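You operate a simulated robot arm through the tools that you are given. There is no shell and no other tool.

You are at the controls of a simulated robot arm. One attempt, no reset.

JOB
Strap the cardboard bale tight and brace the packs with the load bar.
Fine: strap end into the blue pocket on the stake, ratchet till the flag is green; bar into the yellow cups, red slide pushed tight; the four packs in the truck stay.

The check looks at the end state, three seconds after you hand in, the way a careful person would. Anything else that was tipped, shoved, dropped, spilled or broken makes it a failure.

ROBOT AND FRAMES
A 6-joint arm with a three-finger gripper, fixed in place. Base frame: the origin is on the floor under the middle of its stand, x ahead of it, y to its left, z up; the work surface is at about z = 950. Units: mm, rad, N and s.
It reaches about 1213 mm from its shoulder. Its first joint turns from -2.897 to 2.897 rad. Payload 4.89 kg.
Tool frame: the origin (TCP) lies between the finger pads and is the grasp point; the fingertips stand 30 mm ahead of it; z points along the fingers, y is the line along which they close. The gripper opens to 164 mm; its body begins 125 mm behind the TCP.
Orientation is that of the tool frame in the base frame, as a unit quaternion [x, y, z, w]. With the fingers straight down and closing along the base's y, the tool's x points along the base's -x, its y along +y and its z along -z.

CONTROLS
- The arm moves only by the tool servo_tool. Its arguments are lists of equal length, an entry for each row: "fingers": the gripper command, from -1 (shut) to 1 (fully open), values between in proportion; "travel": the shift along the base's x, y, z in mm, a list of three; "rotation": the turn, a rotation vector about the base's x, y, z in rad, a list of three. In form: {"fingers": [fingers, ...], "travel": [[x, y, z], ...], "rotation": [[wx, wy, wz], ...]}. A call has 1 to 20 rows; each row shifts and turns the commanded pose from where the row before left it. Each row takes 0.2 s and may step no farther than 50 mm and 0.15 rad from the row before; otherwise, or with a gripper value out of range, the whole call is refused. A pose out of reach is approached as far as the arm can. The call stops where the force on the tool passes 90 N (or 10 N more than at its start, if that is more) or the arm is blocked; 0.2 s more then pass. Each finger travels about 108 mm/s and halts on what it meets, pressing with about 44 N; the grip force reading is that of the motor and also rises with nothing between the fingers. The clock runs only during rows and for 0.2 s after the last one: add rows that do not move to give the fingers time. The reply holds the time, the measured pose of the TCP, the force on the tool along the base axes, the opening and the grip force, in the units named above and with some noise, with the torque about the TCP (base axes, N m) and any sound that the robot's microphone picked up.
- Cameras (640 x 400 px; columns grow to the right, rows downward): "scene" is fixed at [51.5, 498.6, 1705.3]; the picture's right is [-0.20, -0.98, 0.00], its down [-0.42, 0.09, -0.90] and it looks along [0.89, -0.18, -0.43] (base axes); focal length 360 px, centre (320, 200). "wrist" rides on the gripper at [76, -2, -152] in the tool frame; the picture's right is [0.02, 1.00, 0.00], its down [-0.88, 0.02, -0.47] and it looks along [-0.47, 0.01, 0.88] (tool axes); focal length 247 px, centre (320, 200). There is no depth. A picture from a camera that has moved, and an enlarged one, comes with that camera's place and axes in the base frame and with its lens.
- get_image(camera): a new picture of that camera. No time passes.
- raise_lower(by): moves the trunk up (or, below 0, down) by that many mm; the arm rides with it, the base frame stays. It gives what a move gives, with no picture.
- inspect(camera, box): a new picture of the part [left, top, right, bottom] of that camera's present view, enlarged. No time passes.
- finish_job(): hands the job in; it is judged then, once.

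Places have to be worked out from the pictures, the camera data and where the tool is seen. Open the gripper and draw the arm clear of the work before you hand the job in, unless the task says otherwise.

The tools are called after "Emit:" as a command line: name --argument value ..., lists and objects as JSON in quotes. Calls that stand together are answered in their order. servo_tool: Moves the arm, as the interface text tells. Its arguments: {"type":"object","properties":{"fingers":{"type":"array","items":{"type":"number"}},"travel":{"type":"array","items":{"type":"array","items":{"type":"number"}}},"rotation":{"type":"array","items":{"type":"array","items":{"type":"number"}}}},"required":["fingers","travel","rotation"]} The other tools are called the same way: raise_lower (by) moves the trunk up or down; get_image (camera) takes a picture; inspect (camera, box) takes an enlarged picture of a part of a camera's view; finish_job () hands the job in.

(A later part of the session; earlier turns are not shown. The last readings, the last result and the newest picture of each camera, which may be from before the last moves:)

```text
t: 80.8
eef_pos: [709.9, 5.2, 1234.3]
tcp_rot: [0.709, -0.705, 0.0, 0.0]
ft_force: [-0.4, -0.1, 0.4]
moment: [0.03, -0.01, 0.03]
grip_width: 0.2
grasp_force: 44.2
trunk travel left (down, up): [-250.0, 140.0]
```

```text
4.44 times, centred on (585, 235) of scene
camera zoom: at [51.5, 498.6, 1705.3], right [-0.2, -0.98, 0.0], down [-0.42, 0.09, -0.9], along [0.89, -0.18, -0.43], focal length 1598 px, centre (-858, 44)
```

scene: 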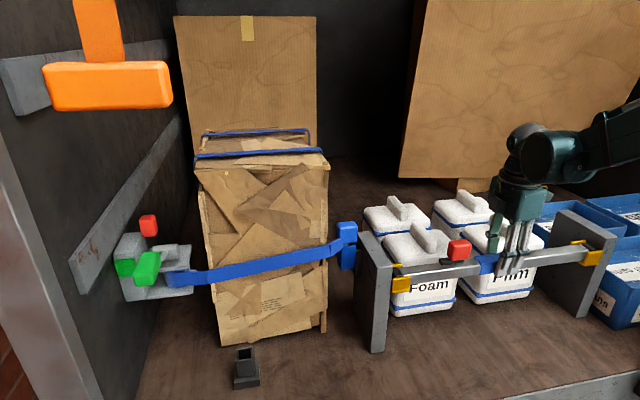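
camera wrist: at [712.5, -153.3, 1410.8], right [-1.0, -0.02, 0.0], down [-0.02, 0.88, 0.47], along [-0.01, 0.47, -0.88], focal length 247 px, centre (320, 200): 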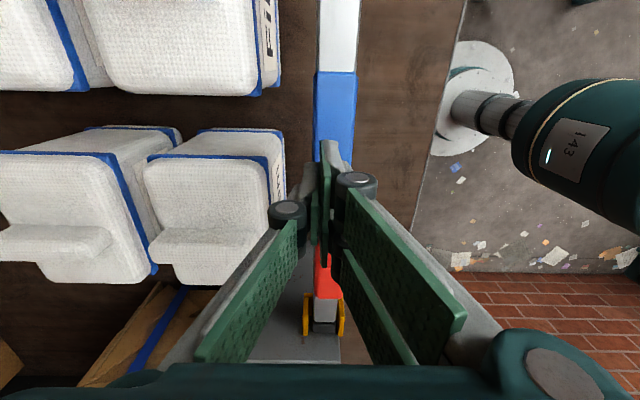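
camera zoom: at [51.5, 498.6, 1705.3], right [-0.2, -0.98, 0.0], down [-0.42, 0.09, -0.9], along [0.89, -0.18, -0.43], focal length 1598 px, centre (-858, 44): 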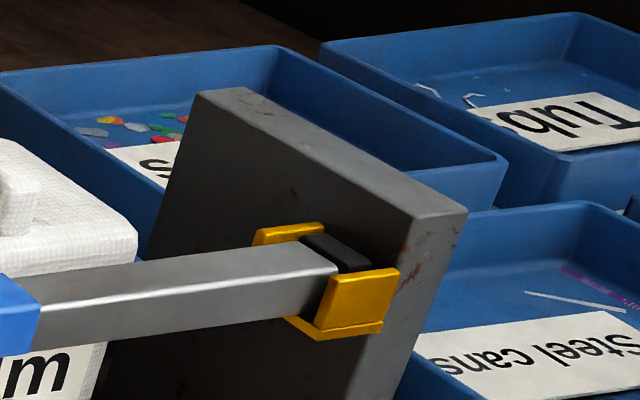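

Still sliding freely, with no change at the ends yet. I continue +y, trimming the small upward drift.

Emit:
servo_tool --fingers '[-1, -1, -1, -1, -1, -1, -1]' --travel '[[0, 4, -1], [0, 4, -1], [0, 4, -1], [0, 4, -1], [0, 4, 0], [0, 4, 0], [0, 0, 0]]' --rotation '[[0, 0, 0], [0, 0, 0], [0, 0, 0], [0, 0, 0], [0, 0, 0], [0, 0, 0], [0, 0, 0]]'

Emit:
inspect --camera "scene" --box '[370, 200, 510, 300]'

Emit:
inspect --camera "scene" --box '[530, 190, 640, 280]'

```text
t: 82.4
eef_pos: [710.8, 28.6, 1228.1]
tcp_rot: [0.708, -0.706, -0.001, -0.001]
ft_force: [-1.6, -22.7, 8.2]
moment: [-0.18, 0.16, 0.06]
grip_width: 0.0
grasp_force: 44.7
trunk travel left (down, up): [-250.0, 140.0]
```

```text
4.00 times, centred on (440, 250) of scene
camera zoom: at [51.5, 498.6, 1705.3], right [-0.2, -0.98, 0.0], down [-0.42, 0.09, -0.9], along [0.89, -0.18, -0.43], focal length 1438 px, centre (-160, 0)
```

zoom: 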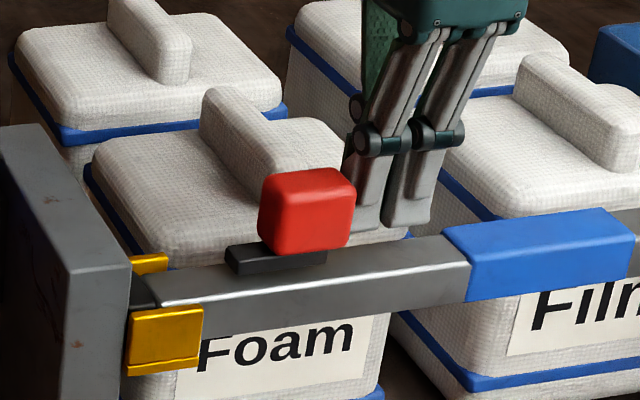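

```text
4.44 times, centred on (585, 235) of scene
camera zoom: at [51.5, 498.6, 1705.3], right [-0.2, -0.98, 0.0], down [-0.42, 0.09, -0.9], along [0.89, -0.18, -0.43], focal length 1598 px, centre (-858, 44)
```

zoom: 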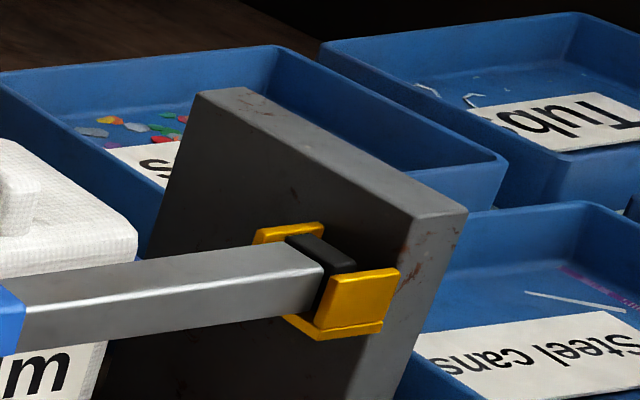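

The bar itself has now shifted ~8 mm toward +y and I read −23 N, so I need to understand what the slide drives. I look closely at both ends.

Emit:
inspect --camera "scene" --box '[380, 235, 440, 285]'

Emit:
get_image --camera "wrist"

Emit:
inspect --camera "scene" --box '[560, 220, 620, 270]'

```text
8.00 times, centred on (410, 260) of scene
camera zoom: at [51.5, 498.6, 1705.3], right [-0.2, -0.98, 0.0], down [-0.42, 0.09, -0.9], along [0.89, -0.18, -0.43], focal length 2876 px, centre (-400, -280)
```

zoom: 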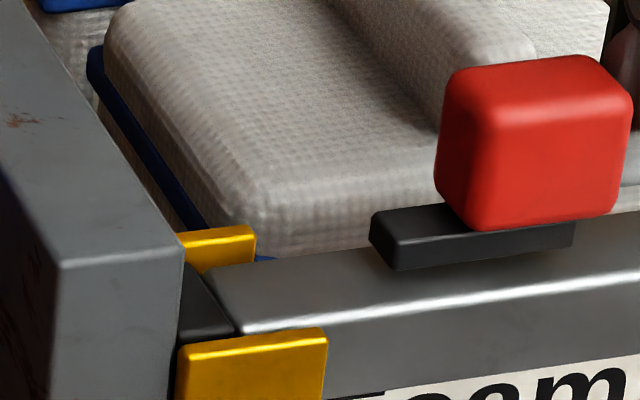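

```text
taken
camera wrist: at [711.5, -48.5, 1379.6], right [-1.0, -0.02, 0.0], down [-0.02, 0.88, 0.47], along [-0.01, 0.47, -0.88], focal length 247 px, centre (320, 200)
```

wrist: 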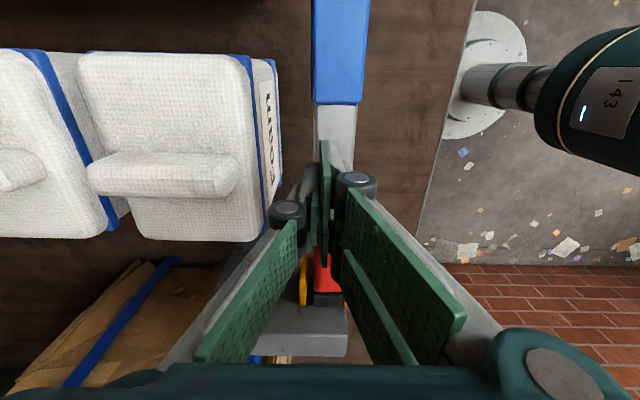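

```text
8.00 times, centred on (590, 245) of scene
camera zoom: at [51.5, 498.6, 1705.3], right [-0.2, -0.98, 0.0], down [-0.42, 0.09, -0.9], along [0.89, -0.18, -0.43], focal length 2876 px, centre (-1840, -160)
```

zoom: 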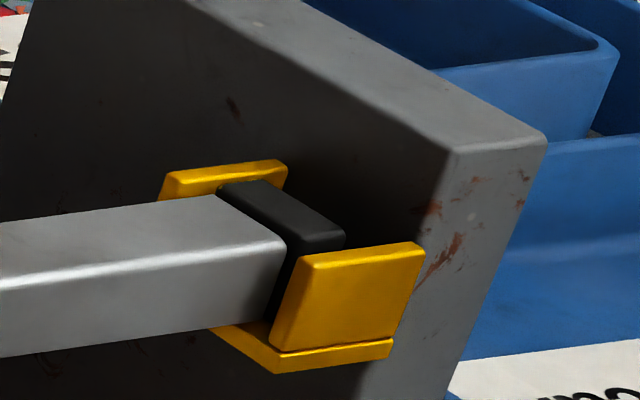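

The whole bar moved, so I back off and look down on the left end to see whether the slide extends anything there.

Emit:
servo_tool --fingers '[-1, -1, -1, -1, -1, -1]' --travel '[[0, -8, 0], [0, -10, 20], [0, -25, 10], [0, -30, 5], [0, -25, 0], [0, 0, 0]]' --rotation '[[0, 0, 0], [0, 0, 0], [0, 0, 0], [0, 0, 0], [0, 0, 0], [0, 0, 0]]'

Emit:
get_image --camera "wrist"

Emit:
inspect --camera "wrist" --box '[280, 240, 370, 365]'

Emit:
inspect --camera "scene" --box '[370, 200, 510, 300]'

```text
t: 83.8
eef_pos: [709.7, -67.1, 1264.0]
tcp_rot: [0.708, -0.706, 0.0, 0.0]
ft_force: [-0.1, 0.1, 0.3]
moment: [0.1, 0.02, -0.04]
grip_width: 0.1
grasp_force: 44.3
trunk travel left (down, up): [-250.0, 140.0]
```

```text
taken
camera wrist: at [712.1, -144.1, 1415.1], right [-1.0, -0.02, 0.0], down [-0.02, 0.88, 0.47], along [-0.01, 0.47, -0.88], focal length 247 px, centre (320, 200)
```

wrist: 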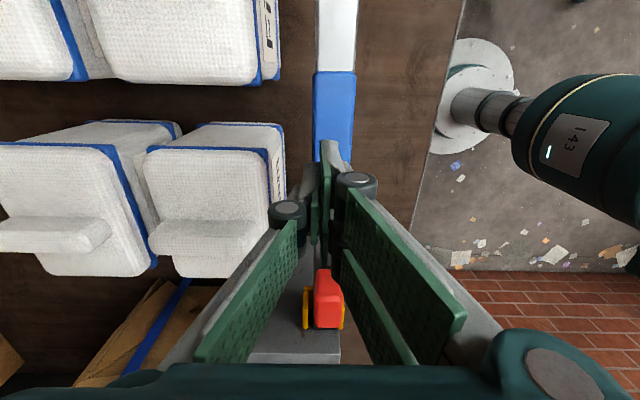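

```text
3.20 times, centred on (325, 302) of wrist
camera zoom: at [712.1, -144.1, 1415.1], right [-1.0, -0.02, 0.0], down [-0.02, 0.88, 0.47], along [-0.01, 0.47, -0.88], focal length 790 px, centre (304, -128)
```

zoom: 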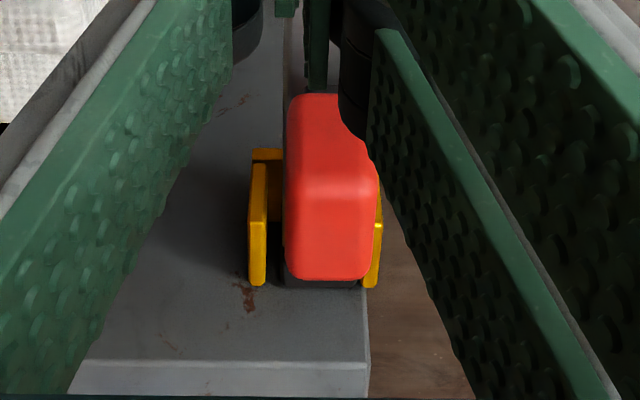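

```text
4.00 times, centred on (440, 250) of scene
camera zoom: at [51.5, 498.6, 1705.3], right [-0.2, -0.98, 0.0], down [-0.42, 0.09, -0.9], along [0.89, -0.18, -0.43], focal length 1438 px, centre (-160, 0)
```

zoom: 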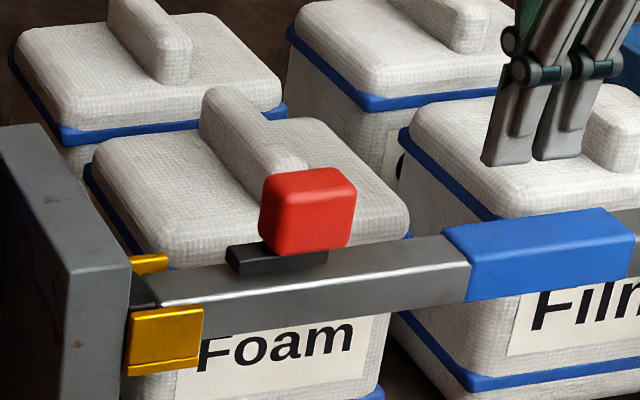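

The slide stays where I left it (≈50 mm along its rail, apparently its end stop) and the bar moved ~9 mm toward the left stake. I go look at the right end and then the left end from the front with the fingers open.

Emit:
servo_tool --fingers '[-1, -1, -1, 0, 1, 1, 1, 1, 1, 1, 1, 1, 1, 1]' --travel '[[0, 0, 30], [-10, -5, 30], [-15, -20, 10], [-15, -25, 0], [-15, -25, 0], [-15, -25, 0], [-15, -25, 0], [-15, -25, 0], [-15, -25, 0], [-15, -25, 0], [-15, -25, 0], [-15, -25, 0], [-10, -20, 0], [0, 0, 0]]' --rotation '[[0, 0, 0], [0, 0, 0], [0, 0, -0.1428], [0, 0, -0.1428], [0, 0, -0.1428], [0, 0, -0.1428], [0, 0, -0.1428], [0, 0, -0.1428], [0, 0, -0.1428], [0, 0, -0.1428], [0, 0, -0.1428], [0, 0, -0.1428], [0, 0, -0.1428], [0, 0, 0]]'

Emit:
get_image --camera "wrist"

Emit:
get_image --camera "scene"

```text
t: 86.8
eef_pos: [538.6, -339.3, 1332.9]
tcp_rot: [-0.001, 1.0, 0.0, 0.0]
ft_force: [-0.5, 0.0, 0.3]
moment: [0.02, -0.05, 0.0]
grip_width: 163.9
grasp_force: 0.0
trunk travel left (down, up): [-250.0, 140.0]
```

```text
taken
camera wrist: at [462.1, -341.4, 1484.2], right [-0.02, 1.0, 0.0], down [0.88, 0.02, 0.47], along [0.47, 0.01, -0.88], focal length 247 px, centre (320, 200)
```

wrist: 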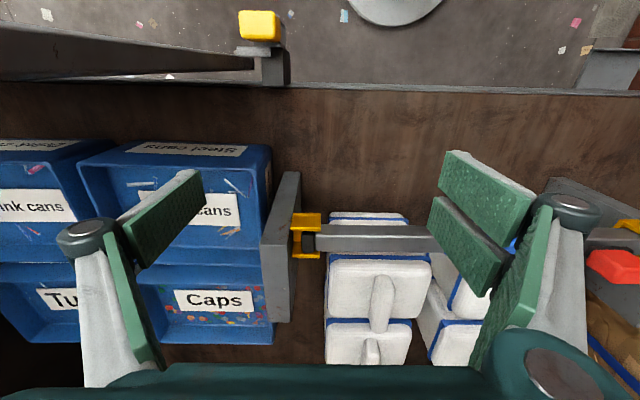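

```text
taken
```

scene: 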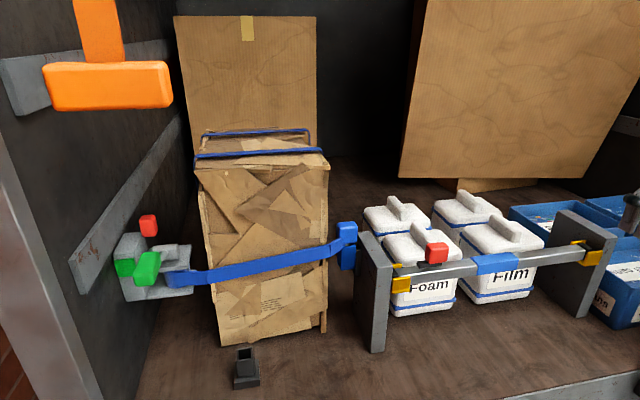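

The right end is clearly visible between the fingers. I enlarge it.

Emit:
inspect --camera "wrist" --box '[260, 190, 360, 280]'

Emit:
inspect --camera "wrist" --box '[540, 180, 640, 300]'

```text
4.44 times, centred on (310, 235) of wrist
camera zoom: at [462.1, -341.4, 1484.2], right [-0.02, 1.0, 0.0], down [0.88, 0.02, 0.47], along [0.47, 0.01, -0.88], focal length 1098 px, centre (364, 44)
```

zoom: 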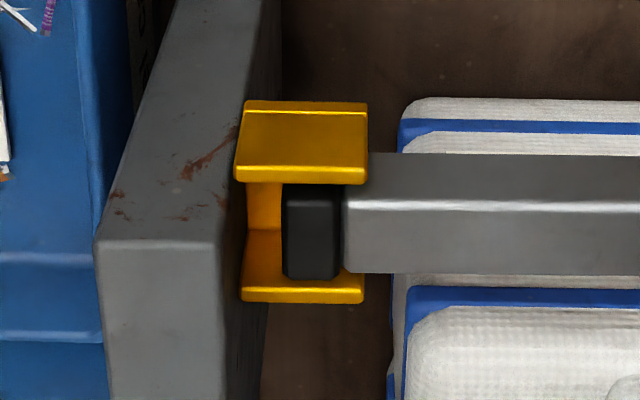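

```text
3.33 times, centred on (590, 240) of wrist
camera zoom: at [462.1, -341.4, 1484.2], right [-0.02, 1.0, 0.0], down [0.88, 0.02, 0.47], along [0.47, 0.01, -0.88], focal length 823 px, centre (-580, 67)
```

zoom: 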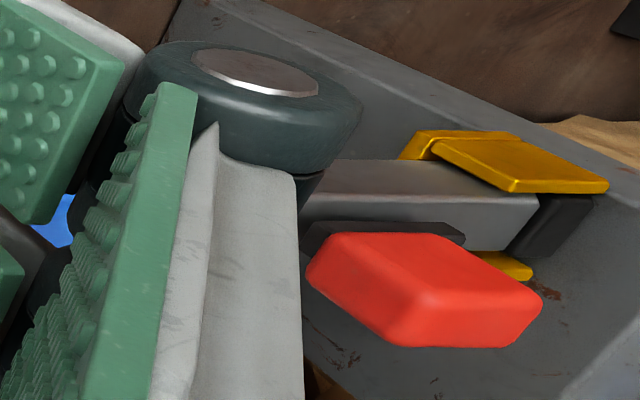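

The right end now shows ~13 mm of free gap to the cup's back plate, so the bar isn't wedged yet. I move across to view the left end and the slide from the front.

Emit:
servo_tool --fingers '[1, 1, 1, 1, 1, 1, 1, 1, 1, 1, 1, 1]' --travel '[[0, 45, 0], [0, 45, 0], [0, 45, 0], [0, 45, 0], [0, 45, 0], [0, 45, 0], [0, 45, 0], [0, 45, 0], [0, 45, 0], [0, 45, 0], [0, 20, 0], [0, 0, 0]]' --rotation '[[0, 0, 0], [0, 0, 0], [0, 0, 0], [0, 0, 0], [0, 0, 0], [0, 0, 0], [0, 0, 0], [0, 0, 0], [0, 0, 0], [0, 0, 0], [0, 0, 0], [0, 0, 0]]'

Emit:
get_image --camera "wrist"

Emit:
inspect --camera "wrist" --box '[270, 190, 390, 290]'

```text
t: 89.4
eef_pos: [541.0, 131.5, 1333.1]
tcp_rot: [-0.002, 1.0, 0.0, 0.0]
ft_force: [0.0, 0.1, -0.5]
moment: [-0.07, 0.03, -0.02]
grip_width: 163.9
grasp_force: 0.1
trunk travel left (down, up): [-250.0, 140.0]
```

```text
taken
camera wrist: at [464.1, 130.0, 1484.3], right [-0.02, 1.0, 0.0], down [0.88, 0.02, 0.47], along [0.47, 0.01, -0.88], focal length 247 px, centre (320, 200)
```

wrist: 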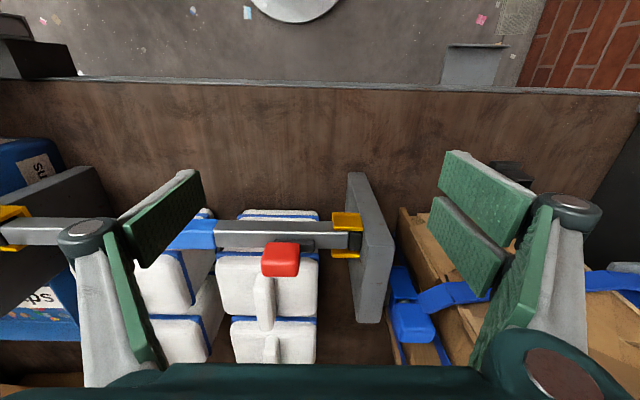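

```text
4.00 times, centred on (330, 240) of wrist
camera zoom: at [464.1, 130.0, 1484.3], right [-0.02, 1.0, 0.0], down [0.88, 0.02, 0.47], along [0.47, 0.01, -0.88], focal length 988 px, centre (280, 40)
```

zoom: 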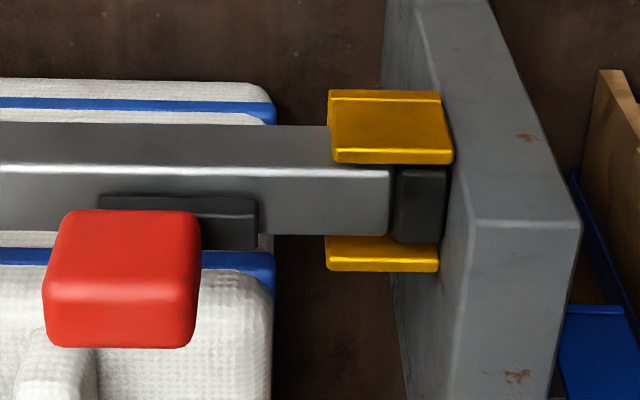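

At the left end the cap now touches the cup's back plate, so the bar was pushed snug to the left while the slide may still have travel under load. I return with closed fingers to push the slide further and feel for its real end.

Emit:
servo_tool --fingers '[-1, -1, -1, -1, -1, -1, -1, -1, -1, -1, -1, -1, -1]' --travel '[[15.4, -12, 0], [15.4, -12, 0], [15.4, -12, 0], [15.4, -12, 0], [15.4, -12, 0], [15.4, -12, 0], [15.4, -12, 0], [15.4, -12, 0], [15.4, -12, -10], [15.4, -12, -10], [15.4, -8, -10], [0, 0, 0], [0, 0, 0]]' --rotation '[[0, 0, 0.1428], [0, 0, 0.1428], [0, 0, 0.1428], [0, 0, 0.1428], [0, 0, 0.1428], [0, 0, 0.1428], [0, 0, 0.1428], [0, 0, 0.1428], [0, 0, 0.1428], [0, 0, 0.1428], [0, 0, 0.1428], [0, 0, 0], [0, 0, 0]]'

Emit:
inspect --camera "scene" --box '[370, 200, 510, 300]'

Emit:
get_image --camera "wrist"

```text
t: 92.2
eef_pos: [708.4, 5.4, 1303.4]
tcp_rot: [0.709, -0.706, 0.0, 0.0]
ft_force: [0.6, -0.2, -0.5]
moment: [0.0, -0.02, 0.0]
grip_width: 0.2
grasp_force: 44.1
trunk travel left (down, up): [-250.0, 140.0]
```

```text
4.00 times, centred on (440, 250) of scene
camera zoom: at [51.5, 498.6, 1705.3], right [-0.2, -0.98, 0.0], down [-0.42, 0.09, -0.9], along [0.89, -0.18, -0.43], focal length 1438 px, centre (-160, 0)
```

zoom: 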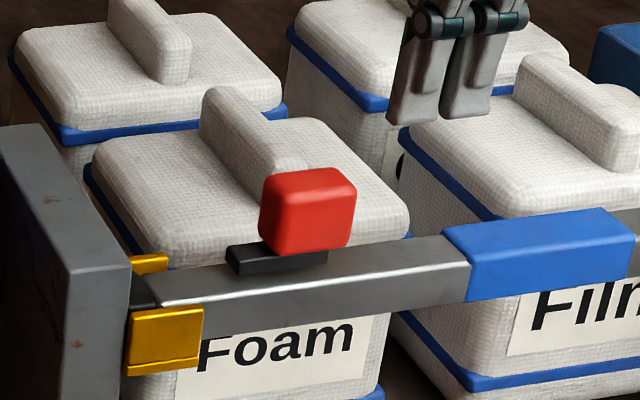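

```text
taken
camera wrist: at [709.9, -72.0, 1454.2], right [-1.0, -0.02, 0.0], down [-0.02, 0.88, 0.47], along [-0.01, 0.47, -0.88], focal length 247 px, centre (320, 200)
```

wrist: 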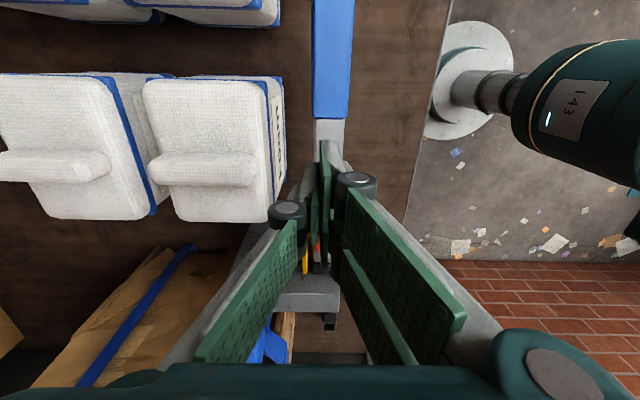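

I lower beside the slide's −y face again, then press +y in 3 mm steps while reading the force.

Emit:
servo_tool --fingers '[-1, -1, -1, -1, -1, -1, -1, -1, -1]' --travel '[[2, 0, -20], [0, 0, -20], [0, 0, -20], [0, 0, -13], [0, 6, 0], [0, 6, 0], [0, 5, 0], [0, 4, 0], [0, 0, 0]]' --rotation '[[0, 0, 0], [0, 0, 0], [0, 0, 0], [0, 0, 0], [0, 0, 0], [0, 0, 0], [0, 0, 0], [0, 0, 0], [0, 0, 0]]'

Emit:
inspect --camera "scene" --box '[370, 200, 510, 300]'

```text
t: 94.2
eef_pos: [711.5, 23.9, 1229.9]
tcp_rot: [0.707, -0.707, 0.0, 0.0]
ft_force: [1.0, 0.3, 0.4]
moment: [-0.01, 0.01, 0.03]
grip_width: 0.0
grasp_force: 44.2
trunk travel left (down, up): [-250.0, 140.0]
```

```text
4.00 times, centred on (440, 250) of scene
camera zoom: at [51.5, 498.6, 1705.3], right [-0.2, -0.98, 0.0], down [-0.42, 0.09, -0.9], along [0.89, -0.18, -0.43], focal length 1438 px, centre (-160, 0)
```

zoom: 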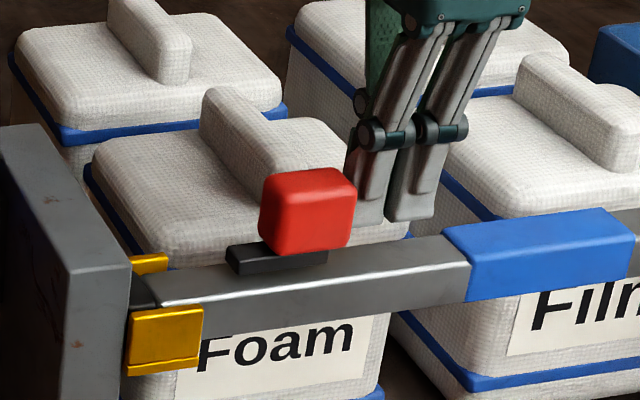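

Just about at contact. Now I press firmly.

Emit:
servo_tool --fingers '[-1, -1, -1, -1, -1]' --travel '[[0, 3, 0], [0, 2, 0], [0, 2, 0], [0, 1.5, 0], [0, 0, 0]]' --rotation '[[0, 0, 0], [0, 0, 0], [0, 0, 0], [0, 0, 0], [0, 0, 0]]'

Emit:
inspect --camera "scene" --box '[370, 200, 510, 300]'

Emit:
inspect --camera "scene" --box '[530, 190, 640, 280]'

```text
t: 95.4
eef_pos: [711.8, 29.1, 1230.9]
tcp_rot: [0.708, -0.706, 0.0, 0.0]
ft_force: [-6.0, -49.7, 1.6]
moment: [-0.81, 0.3, 0.31]
grip_width: 0.1
grasp_force: 44.1
trunk travel left (down, up): [-250.0, 140.0]
```

```text
4.00 times, centred on (440, 250) of scene
camera zoom: at [51.5, 498.6, 1705.3], right [-0.2, -0.98, 0.0], down [-0.42, 0.09, -0.9], along [0.89, -0.18, -0.43], focal length 1438 px, centre (-160, 0)
```

zoom: 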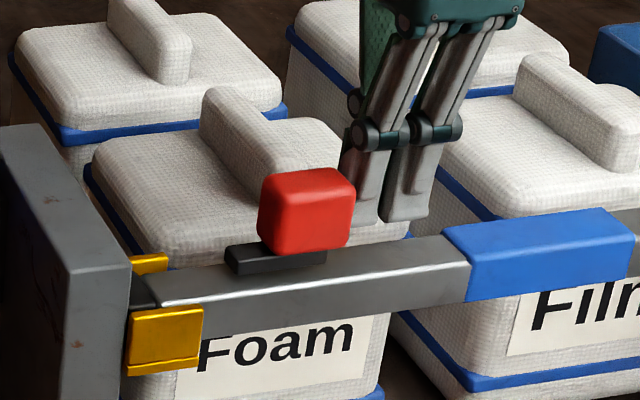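

```text
4.44 times, centred on (585, 235) of scene
camera zoom: at [51.5, 498.6, 1705.3], right [-0.2, -0.98, 0.0], down [-0.42, 0.09, -0.9], along [0.89, -0.18, -0.43], focal length 1598 px, centre (-858, 44)
```

zoom: 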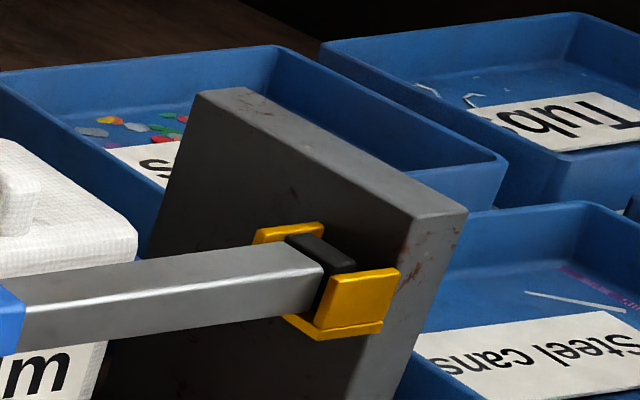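

At 50 N the slide will not go further in +y, while nothing extended. To find out whether its working direction is the other way, I'll test pushing it −y from its other side (fully reversible). I lift over the slide first.

Emit:
servo_tool --fingers '[-1, -1, -1, -1, -1, -1, -1, -1, -1, -1, -1]' --travel '[[0, -6, 0], [0, 0, 25], [0, 0, 25], [0, 10, 20], [0, 30, 0], [0, 30, 0], [0, 30, 0], [0, 28, 0], [0, 0, -20], [0, 0, -20], [0, 0, 0]]' --rotation '[[0, 0, 0], [0, 0, 0], [0, 0, 0], [0, 0, 0], [0, 0, 0], [0, 0, 0], [0, 0, 0], [0, 0, 0], [0, 0, 0], [0, 0, 0], [0, 0, 0]]'

Emit:
inspect --camera "scene" --box '[350, 180, 510, 300]'

Emit:
get_image --camera "wrist"

```text
t: 97.8
eef_pos: [711.0, 155.5, 1257.4]
tcp_rot: [0.708, -0.707, -0.001, 0.0]
ft_force: [0.0, 0.3, -0.4]
moment: [0.02, 0.07, -0.01]
grip_width: 0.0
grasp_force: 44.1
trunk travel left (down, up): [-250.0, 140.0]
```

```text
3.33 times, centred on (430, 240) of scene
camera zoom: at [51.5, 498.6, 1705.3], right [-0.2, -0.98, 0.0], down [-0.42, 0.09, -0.9], along [0.89, -0.18, -0.43], focal length 1198 px, centre (-47, 67)
```

zoom: 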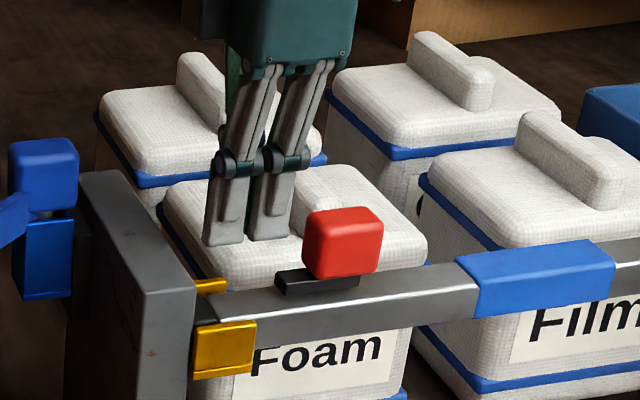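

```text
taken
camera wrist: at [712.9, 78.1, 1409.1], right [-1.0, -0.02, 0.0], down [-0.02, 0.88, 0.47], along [-0.01, 0.47, -0.88], focal length 247 px, centre (320, 200)
```

wrist: 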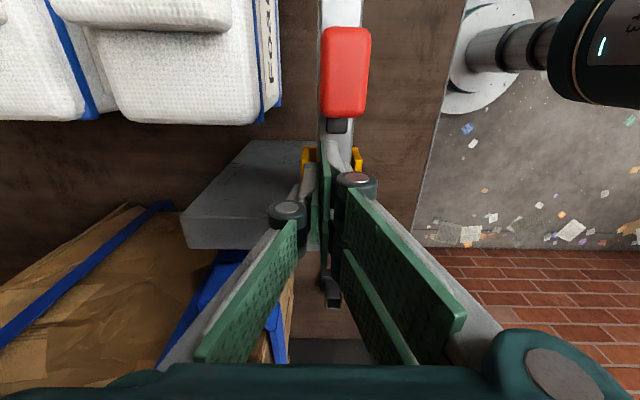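

Good top view of the slide. I lower beside its +y face and push gently toward −y.

Emit:
servo_tool --fingers '[-1, -1, -1, -1, -1, -1, -1, -1, -1]' --travel '[[0, 3, -14], [0, 0, -13], [0, -6, 0], [0, -6, 0], [0, -6, 0], [0, -4, 0], [0, -4, 0], [0, -4, 0], [0, 0, 0]]' --rotation '[[0, 0, 0], [0, 0, 0], [0, 0, 0], [0, 0, 0], [0, 0, 0], [0, 0, 0], [0, 0, 0], [0, 0, 0], [0, 0, 0]]'

Emit:
inspect --camera "scene" --box '[370, 200, 510, 300]'

Emit:
inspect --camera "scene" --box '[530, 190, 640, 280]'

```text
t: 99.8
eef_pos: [712.2, 126.6, 1232.7]
tcp_rot: [0.708, -0.706, 0.001, -0.001]
ft_force: [0.0, 0.5, 0.2]
moment: [0.03, 0.01, 0.04]
grip_width: 0.0
grasp_force: 43.5
trunk travel left (down, up): [-250.0, 140.0]
```

```text
4.00 times, centred on (440, 250) of scene
camera zoom: at [51.5, 498.6, 1705.3], right [-0.2, -0.98, 0.0], down [-0.42, 0.09, -0.9], along [0.89, -0.18, -0.43], focal length 1438 px, centre (-160, 0)
```

zoom: 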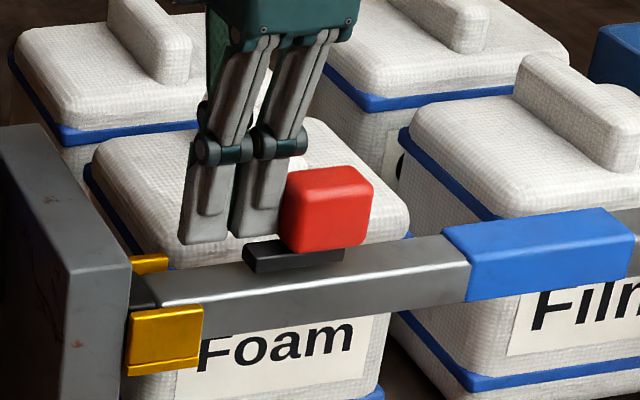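

```text
4.44 times, centred on (585, 235) of scene
camera zoom: at [51.5, 498.6, 1705.3], right [-0.2, -0.98, 0.0], down [-0.42, 0.09, -0.9], along [0.89, -0.18, -0.43], focal length 1598 px, centre (-858, 44)
```

zoom: 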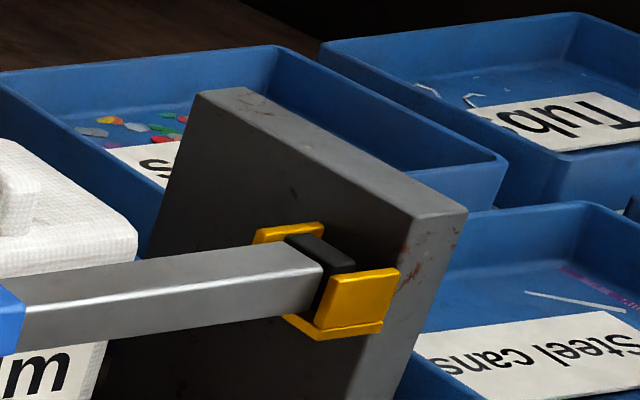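

The slide moves back freely, the bar stays. I continue −y to see what happens at and beyond its starting place.

Emit:
servo_tool --fingers '[-1, -1, -1, -1, -1, -1, -1, -1, -1, -1, -1]' --travel '[[0, -4, -1], [0, -4, -1], [0, -4, -1], [0, -4, 0], [0, -4, 0], [0, -4, 0], [0, -4, -1], [0, -4, 0], [0, -3, 0], [0, -3, 0], [0, 0, 0]]' --rotation '[[0, 0, 0], [0, 0, 0], [0, 0, 0], [0, 0, 0], [0, 0, 0], [0, 0, 0], [0, 0, 0], [0, 0, 0], [0, 0, 0], [0, 0, 0], [0, 0, 0]]'

Emit:
inspect --camera "scene" --box '[370, 200, 510, 300]'

Emit:
inspect --camera "scene" --box '[530, 190, 640, 280]'

```text
t: 102.2
eef_pos: [711.6, 89.1, 1229.2]
tcp_rot: [0.708, -0.706, 0.0, 0.0]
ft_force: [0.0, 0.4, -0.1]
moment: [0.02, -0.01, -0.01]
grip_width: 0.0
grasp_force: 44.3
trunk travel left (down, up): [-250.0, 140.0]
```

```text
4.00 times, centred on (440, 250) of scene
camera zoom: at [51.5, 498.6, 1705.3], right [-0.2, -0.98, 0.0], down [-0.42, 0.09, -0.9], along [0.89, -0.18, -0.43], focal length 1438 px, centre (-160, 0)
```

zoom: 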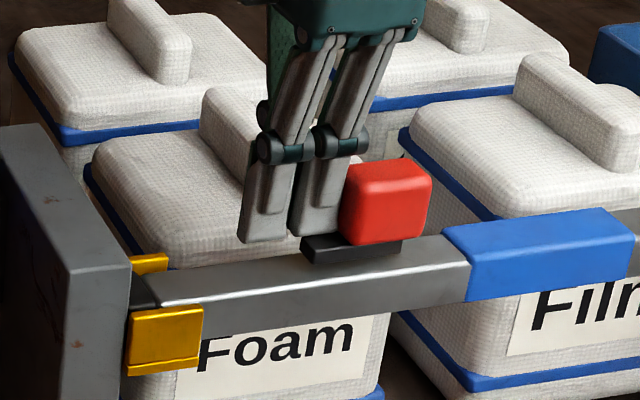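

```text
4.44 times, centred on (585, 235) of scene
camera zoom: at [51.5, 498.6, 1705.3], right [-0.2, -0.98, 0.0], down [-0.42, 0.09, -0.9], along [0.89, -0.18, -0.43], focal length 1598 px, centre (-858, 44)
```

zoom: 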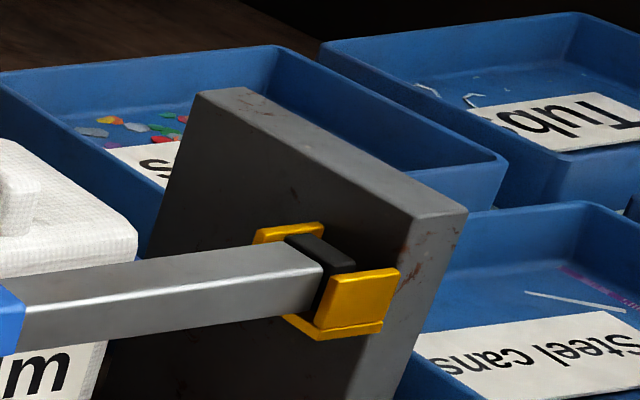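

The slide is back about where it began, still with no force. I push a little further −y to see if it stops here or keeps going.

Emit:
servo_tool --fingers '[-1, -1, -1, -1, -1]' --travel '[[0, -3, 0], [0, -3, 0], [0, -3, 0], [0, -3, 0], [0, 0, 0]]' --rotation '[[0, 0, 0], [0, 0, 0], [0, 0, 0], [0, 0, 0], [0, 0, 0]]'

Emit:
inspect --camera "scene" --box '[370, 200, 510, 300]'

Emit:
inspect --camera "scene" --box '[530, 190, 640, 280]'

```text
t: 103.4
eef_pos: [711.7, 77.8, 1228.4]
tcp_rot: [0.708, -0.706, 0.0, 0.0]
ft_force: [-0.5, 4.1, 1.5]
moment: [0.0, -0.02, 0.03]
grip_width: 0.0
grasp_force: 44.2
trunk travel left (down, up): [-250.0, 140.0]
```

```text
4.00 times, centred on (440, 250) of scene
camera zoom: at [51.5, 498.6, 1705.3], right [-0.2, -0.98, 0.0], down [-0.42, 0.09, -0.9], along [0.89, -0.18, -0.43], focal length 1438 px, centre (-160, 0)
```

zoom: 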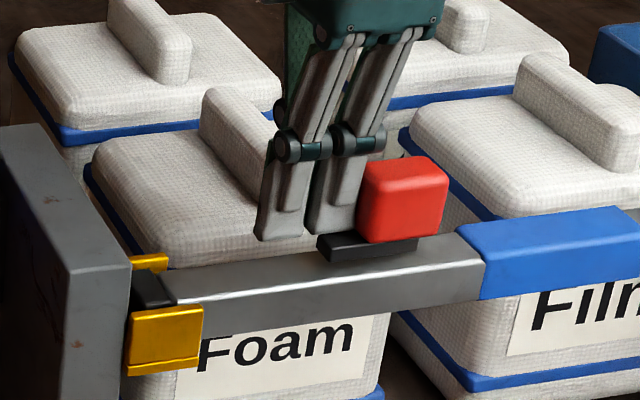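

```text
4.44 times, centred on (585, 235) of scene
camera zoom: at [51.5, 498.6, 1705.3], right [-0.2, -0.98, 0.0], down [-0.42, 0.09, -0.9], along [0.89, -0.18, -0.43], focal length 1598 px, centre (-858, 44)
```

zoom: 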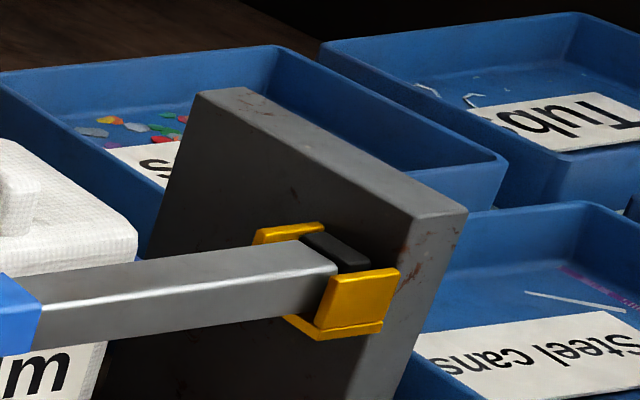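

The slide stops again exactly at its start (it then dragged the bar back), so its range is 0…≈50 mm toward +y and its start was the loose end. I take the same front view of the left end in this loose state to compare with the pushed state.

Emit:
servo_tool --fingers '[-1, -1, -1, -1, -1, 0, 1, 1, 1, 1, 1, 1, 1, 1, 1]' --travel '[[0, 6, 0], [0, 0, 30], [0, 0, 30], [-15.5, 4, 30], [-15.5, 4, 10], [-15.5, 4, 5], [-15.5, 4, 0], [-15.5, 4, 0], [-15.5, 4, 0], [-15.5, 4, 0], [-15.5, 4, 0], [-15.5, 4, 0], [-15.5, 4, 0], [-15.5, 4, 0], [0, 0, 0]]' --rotation '[[0, 0, 0], [0, 0, 0], [0, 0, 0], [0, 0, -0.1428], [0, 0, -0.1428], [0, 0, -0.1428], [0, 0, -0.1428], [0, 0, -0.1428], [0, 0, -0.1428], [0, 0, -0.1428], [0, 0, -0.1428], [0, 0, -0.1428], [0, 0, -0.1428], [0, 0, -0.1428], [0, 0, 0]]'

Emit:
inspect --camera "wrist" --box '[270, 190, 390, 290]'

Emit:
get_image --camera "wrist"

```text
t: 106.6
eef_pos: [540.3, 126.9, 1336.4]
tcp_rot: [0.0, 1.0, 0.0, 0.0]
ft_force: [0.1, -0.6, 0.3]
moment: [0.01, -0.04, -0.03]
grip_width: 163.7
grasp_force: 0.0
trunk travel left (down, up): [-250.0, 140.0]
```

```text
4.00 times, centred on (330, 240) of wrist
camera zoom: at [464.6, 124.6, 1486.6], right [-0.02, 1.0, 0.0], down [0.88, 0.02, 0.47], along [0.47, 0.01, -0.88], focal length 988 px, centre (280, 40)
```

zoom: 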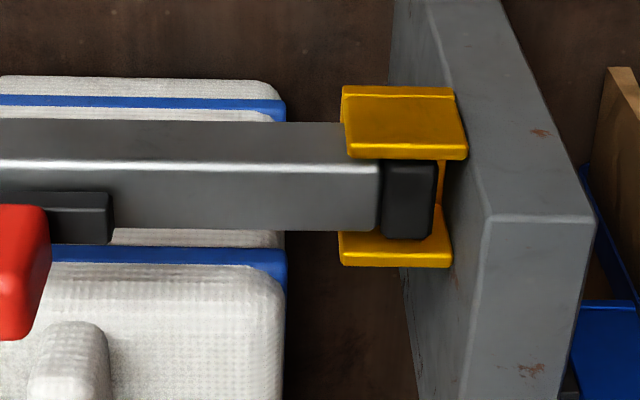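

```text
taken
camera wrist: at [464.6, 124.6, 1486.6], right [-0.02, 1.0, 0.0], down [0.88, 0.02, 0.47], along [0.47, 0.01, -0.88], focal length 247 px, centre (320, 200)
```

wrist: 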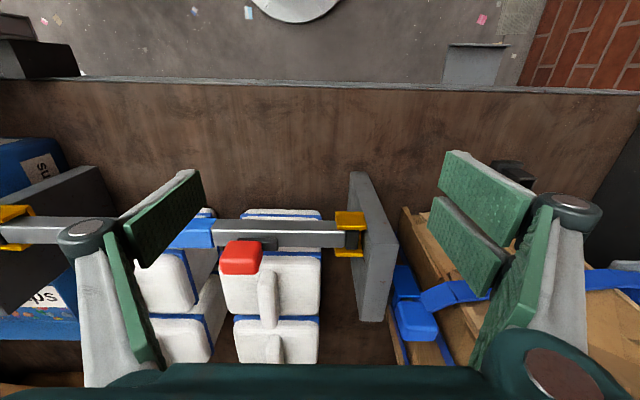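

Comparing the two states: the end caps keep the same length, so the slide itself simply has to be home at its +y end with the bar driven snug. I go back with closed fingers to push the slide fully home, this time firmly.

Emit:
servo_tool --fingers '[-1, -1, -1, -1, -1, -1, -1, -1, -1, -1, -1, -1, -1]' --travel '[[15.5, -15.2, 0], [15.5, -15.2, 0], [15.5, -15.2, 0], [15.5, -15.2, 0], [15.5, -15.2, 0], [15.5, -15.2, 0], [15.5, -15.2, 0], [15.5, -15.2, 0], [15.5, -15.2, -10], [15.5, -15.2, -10], [15.5, -15.2, -15], [0, 0, 0], [0, 0, 0]]' --rotation '[[0, 0, 0.1428], [0, 0, 0.1428], [0, 0, 0.1428], [0, 0, 0.1428], [0, 0, 0.1428], [0, 0, 0.1428], [0, 0, 0.1428], [0, 0, 0.1428], [0, 0, 0.1428], [0, 0, 0.1428], [0, 0, 0.1428], [0, 0, 0], [0, 0, 0]]'

Emit:
inspect --camera "scene" --box '[370, 190, 530, 300]'

Emit:
get_image --camera "wrist"

```text
t: 109.4
eef_pos: [711.3, -40.4, 1298.5]
tcp_rot: [0.708, -0.706, 0.001, 0.0]
ft_force: [-0.7, -0.2, 0.5]
moment: [0.01, 0.04, 0.0]
grip_width: 0.0
grasp_force: 43.4
trunk travel left (down, up): [-250.0, 140.0]
```

```text
3.64 times, centred on (450, 245) of scene
camera zoom: at [51.5, 498.6, 1705.3], right [-0.2, -0.98, 0.0], down [-0.42, 0.09, -0.9], along [0.89, -0.18, -0.43], focal length 1307 px, centre (-153, 36)
```

zoom: 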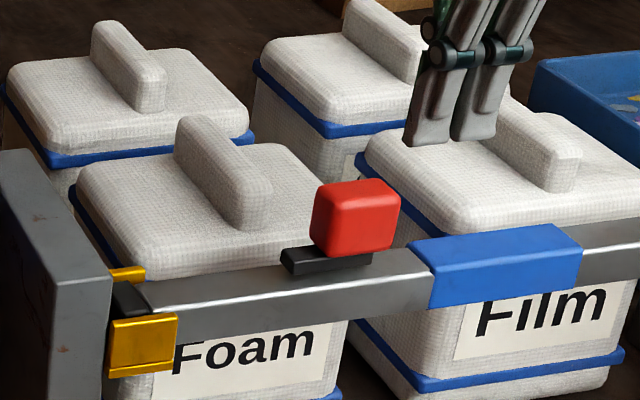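

```text
taken
camera wrist: at [712.7, -116.8, 1449.7], right [-1.0, -0.02, 0.0], down [-0.02, 0.88, 0.47], along [-0.01, 0.47, -0.88], focal length 247 px, centre (320, 200)
```

wrist: 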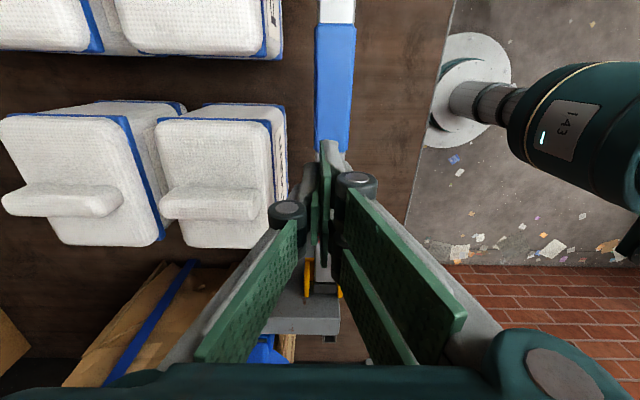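

I lower beside the red slide's −y face and push it +y along the full stroke.

Emit:
servo_tool --fingers '[-1, -1, -1, -1, -1, -1, -1, -1, -1, -1, -1, -1, -1, -1, -1, -1, -1]' --travel '[[0, 0, -20], [0, 0, -20], [0, 0, -20], [0, 0, -10], [0, 5, 0], [0, 5, 0], [0, 5, 0], [0, 5, 0], [0, 5, 0], [0, 5, 0], [0, 5, 0], [0, 5, 0], [0, 5, 0], [0, 5, 0], [0, 5, 0], [0, 5, 0], [0, 0, 0]]' --rotation '[[0, 0, 0], [0, 0, 0], [0, 0, 0], [0, 0, 0], [0, 0, 0], [0, 0, 0], [0, 0, 0], [0, 0, 0], [0, 0, 0], [0, 0, 0], [0, 0, 0], [0, 0, 0], [0, 0, 0], [0, 0, 0], [0, 0, 0], [0, 0, 0], [0, 0, 0]]'

Emit:
inspect --camera "scene" --box '[370, 200, 510, 300]'

Emit:
inspect --camera "scene" --box '[530, 190, 640, 280]'

```text
t: 113.0
eef_pos: [710.9, 20.1, 1229.6]
tcp_rot: [0.707, -0.707, -0.001, 0.0]
ft_force: [0.1, -7.5, 2.7]
moment: [-0.11, -0.01, 0.05]
grip_width: 0.0
grasp_force: 43.9
trunk travel left (down, up): [-250.0, 140.0]
```

```text
4.00 times, centred on (440, 250) of scene
camera zoom: at [51.5, 498.6, 1705.3], right [-0.2, -0.98, 0.0], down [-0.42, 0.09, -0.9], along [0.89, -0.18, -0.43], focal length 1438 px, centre (-160, 0)
```

zoom: 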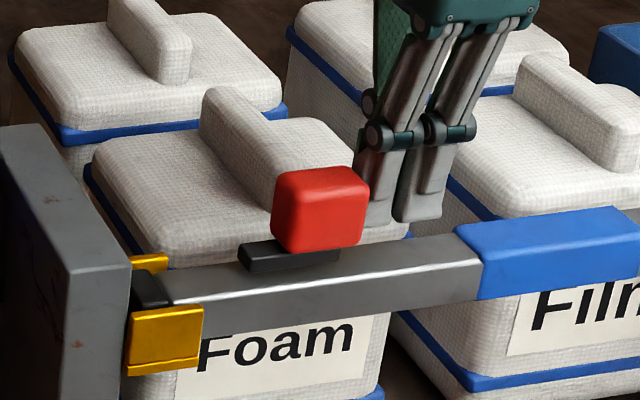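

```text
4.44 times, centred on (585, 235) of scene
camera zoom: at [51.5, 498.6, 1705.3], right [-0.2, -0.98, 0.0], down [-0.42, 0.09, -0.9], along [0.89, -0.18, -0.43], focal length 1598 px, centre (-858, 44)
```

zoom: 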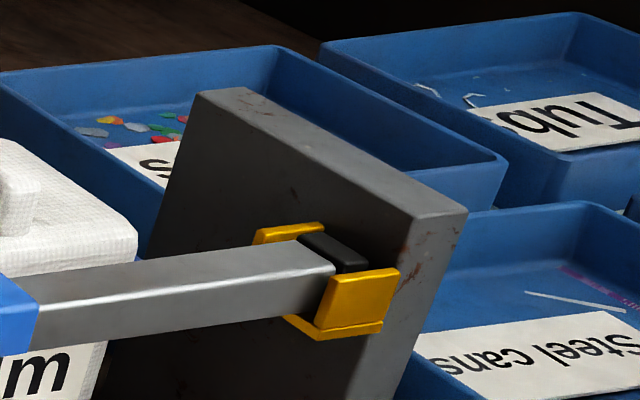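

The slide is at its +y stop (≈50 mm) while the bar has stayed about centred, with only ~7 N on it. I look at both ends from the front in this state before deciding on the final shove.

Emit:
servo_tool --fingers '[-1, -1, -1, -1, -1, 0, 1, 1, 1, 1, 1, 1, 1, 1, 1]' --travel '[[0, -8, 0], [0, 0, 30], [0, 0, 35], [-15.5, 10.5, 30], [-15.5, 10.5, 10], [-15.5, 10.5, 0], [-15.5, 10.5, 0], [-15.5, 10.5, 0], [-15.5, 10.5, 0], [-15.5, 10.5, 0], [-15.5, 10.5, 0], [-15.5, 10.5, 0], [-15.5, 10.5, 0], [-15.5, 10.5, 0], [0, 0, 0]]' --rotation '[[0, 0, 0], [0, 0, 0], [0, 0, 0], [0, 0, -0.1428], [0, 0, -0.1428], [0, 0, -0.1428], [0, 0, -0.1428], [0, 0, -0.1428], [0, 0, -0.1428], [0, 0, -0.1428], [0, 0, -0.1428], [0, 0, -0.1428], [0, 0, -0.1428], [0, 0, -0.1428], [0, 0, 0]]'

Emit:
inspect --camera "wrist" --box '[270, 190, 390, 290]'

Emit:
inspect --camera "wrist" --box '[330, 205, 380, 255]'

```text
t: 116.2
eef_pos: [540.9, 126.6, 1335.5]
tcp_rot: [-0.001, 1.0, 0.0, 0.0]
ft_force: [-0.9, 0.5, 0.6]
moment: [0.03, -0.08, -0.02]
grip_width: 164.2
grasp_force: 0.1
trunk travel left (down, up): [-250.0, 140.0]
```

```text
4.00 times, centred on (330, 240) of wrist
camera zoom: at [464.4, 125.0, 1486.1], right [-0.02, 1.0, 0.0], down [0.88, 0.02, 0.47], along [0.47, 0.01, -0.88], focal length 988 px, centre (280, 40)
```

zoom: 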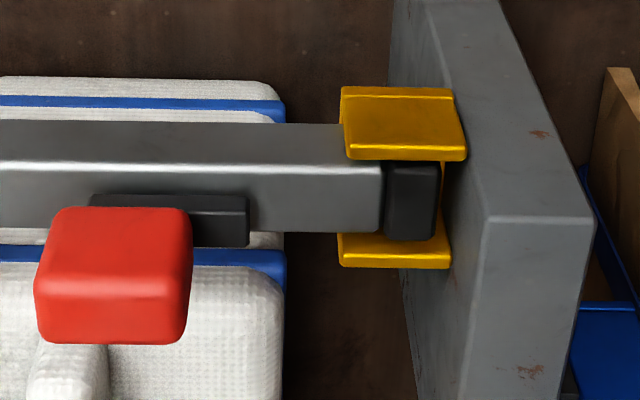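

```text
8.00 times, centred on (355, 230) of wrist
camera zoom: at [464.4, 125.0, 1486.1], right [-0.02, 1.0, 0.0], down [0.88, 0.02, 0.47], along [0.47, 0.01, -0.88], focal length 1976 px, centre (40, -40)
```

zoom: 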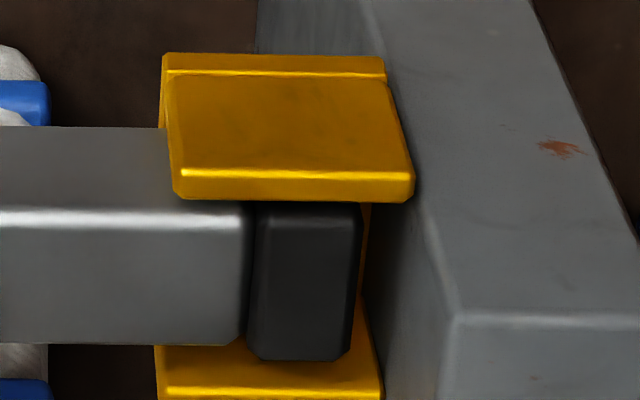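

Nothing extends at the ends, and the slide sits at its hard +y stop (same 50 mm spacing as under a 50 N push) with the bar seated in both cups. I retreat up and back to the clear start area and do a full check.

Emit:
servo_tool --fingers '[1, 1, 1, 1, 1, 1, 1, 1]' --travel '[[-15, -15, 35], [-15, -15, 35], [-15, -20, 35], [-15, -20, 35], [-15, -20, 35], [-15, -15, 20], [-10, -10, 5], [0, 0, 0]]' --rotation '[[0, 0, 0], [0, 0, 0], [0, 0, 0], [0, 0, 0], [0, 0, 0], [0, 0, 0], [0, 0, 0], [0, 0, 0]]'

Emit:
get_image --camera "scene"

Emit:
get_image --camera "wrist"

Emit:
inspect --camera "scene" --box '[340, 200, 620, 330]'

Emit:
inspect --camera "scene" --box '[80, 190, 380, 400]'

```text
t: 118.0
eef_pos: [438.9, 13.0, 1535.6]
tcp_rot: [-0.002, 1.0, 0.0, 0.0]
ft_force: [-0.6, -0.8, -0.4]
moment: [0.03, -0.07, 0.0]
grip_width: 164.1
grasp_force: 0.0
trunk travel left (down, up): [-250.0, 140.0]
```

```text
taken
```

scene: 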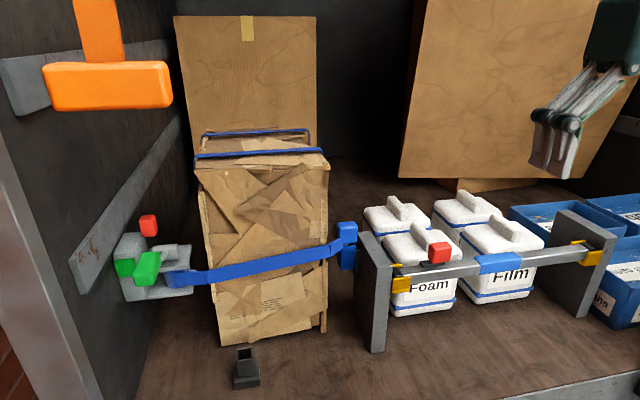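

```text
taken
camera wrist: at [363.4, 11.3, 1686.1], right [-0.02, 1.0, 0.0], down [0.88, 0.02, 0.47], along [0.47, 0.01, -0.88], focal length 247 px, centre (320, 200)
```

wrist: 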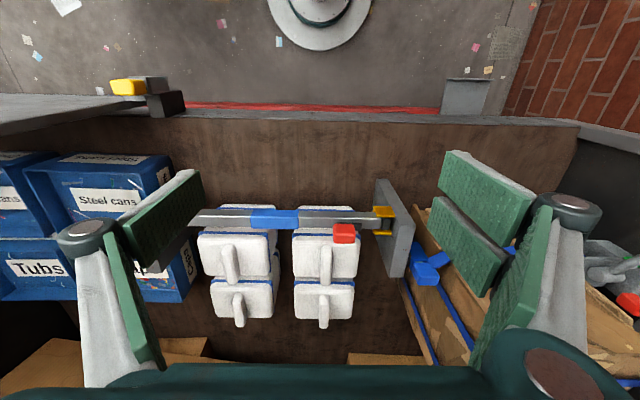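

```text
2.29 times, centred on (480, 265) of scene
camera zoom: at [51.5, 498.6, 1705.3], right [-0.2, -0.98, 0.0], down [-0.42, 0.09, -0.9], along [0.89, -0.18, -0.43], focal length 822 px, centre (-46, 51)
```

zoom: 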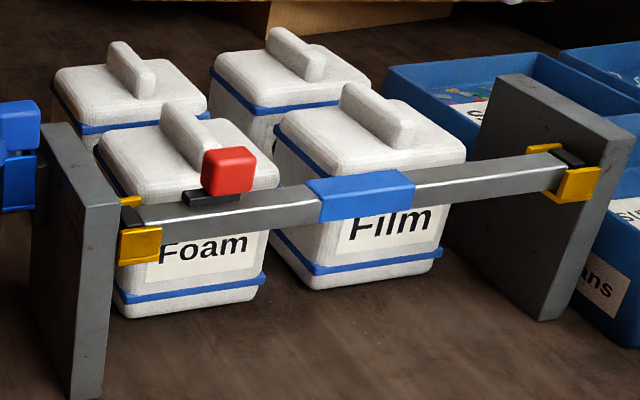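

```text
1.90 times, centred on (230, 295) of scene
camera zoom: at [51.5, 498.6, 1705.3], right [-0.2, -0.98, 0.0], down [-0.42, 0.09, -0.9], along [0.89, -0.18, -0.43], focal length 685 px, centre (491, 19)
```

zoom: 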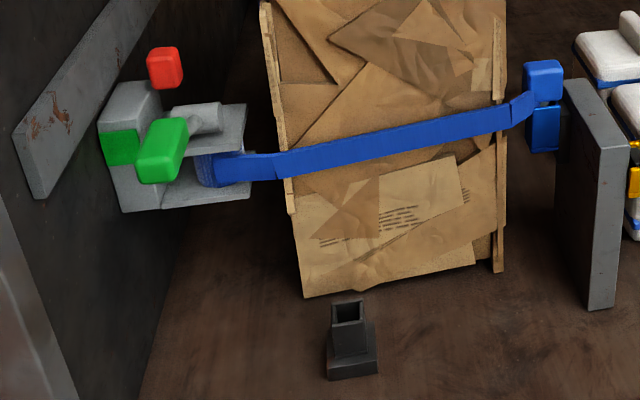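

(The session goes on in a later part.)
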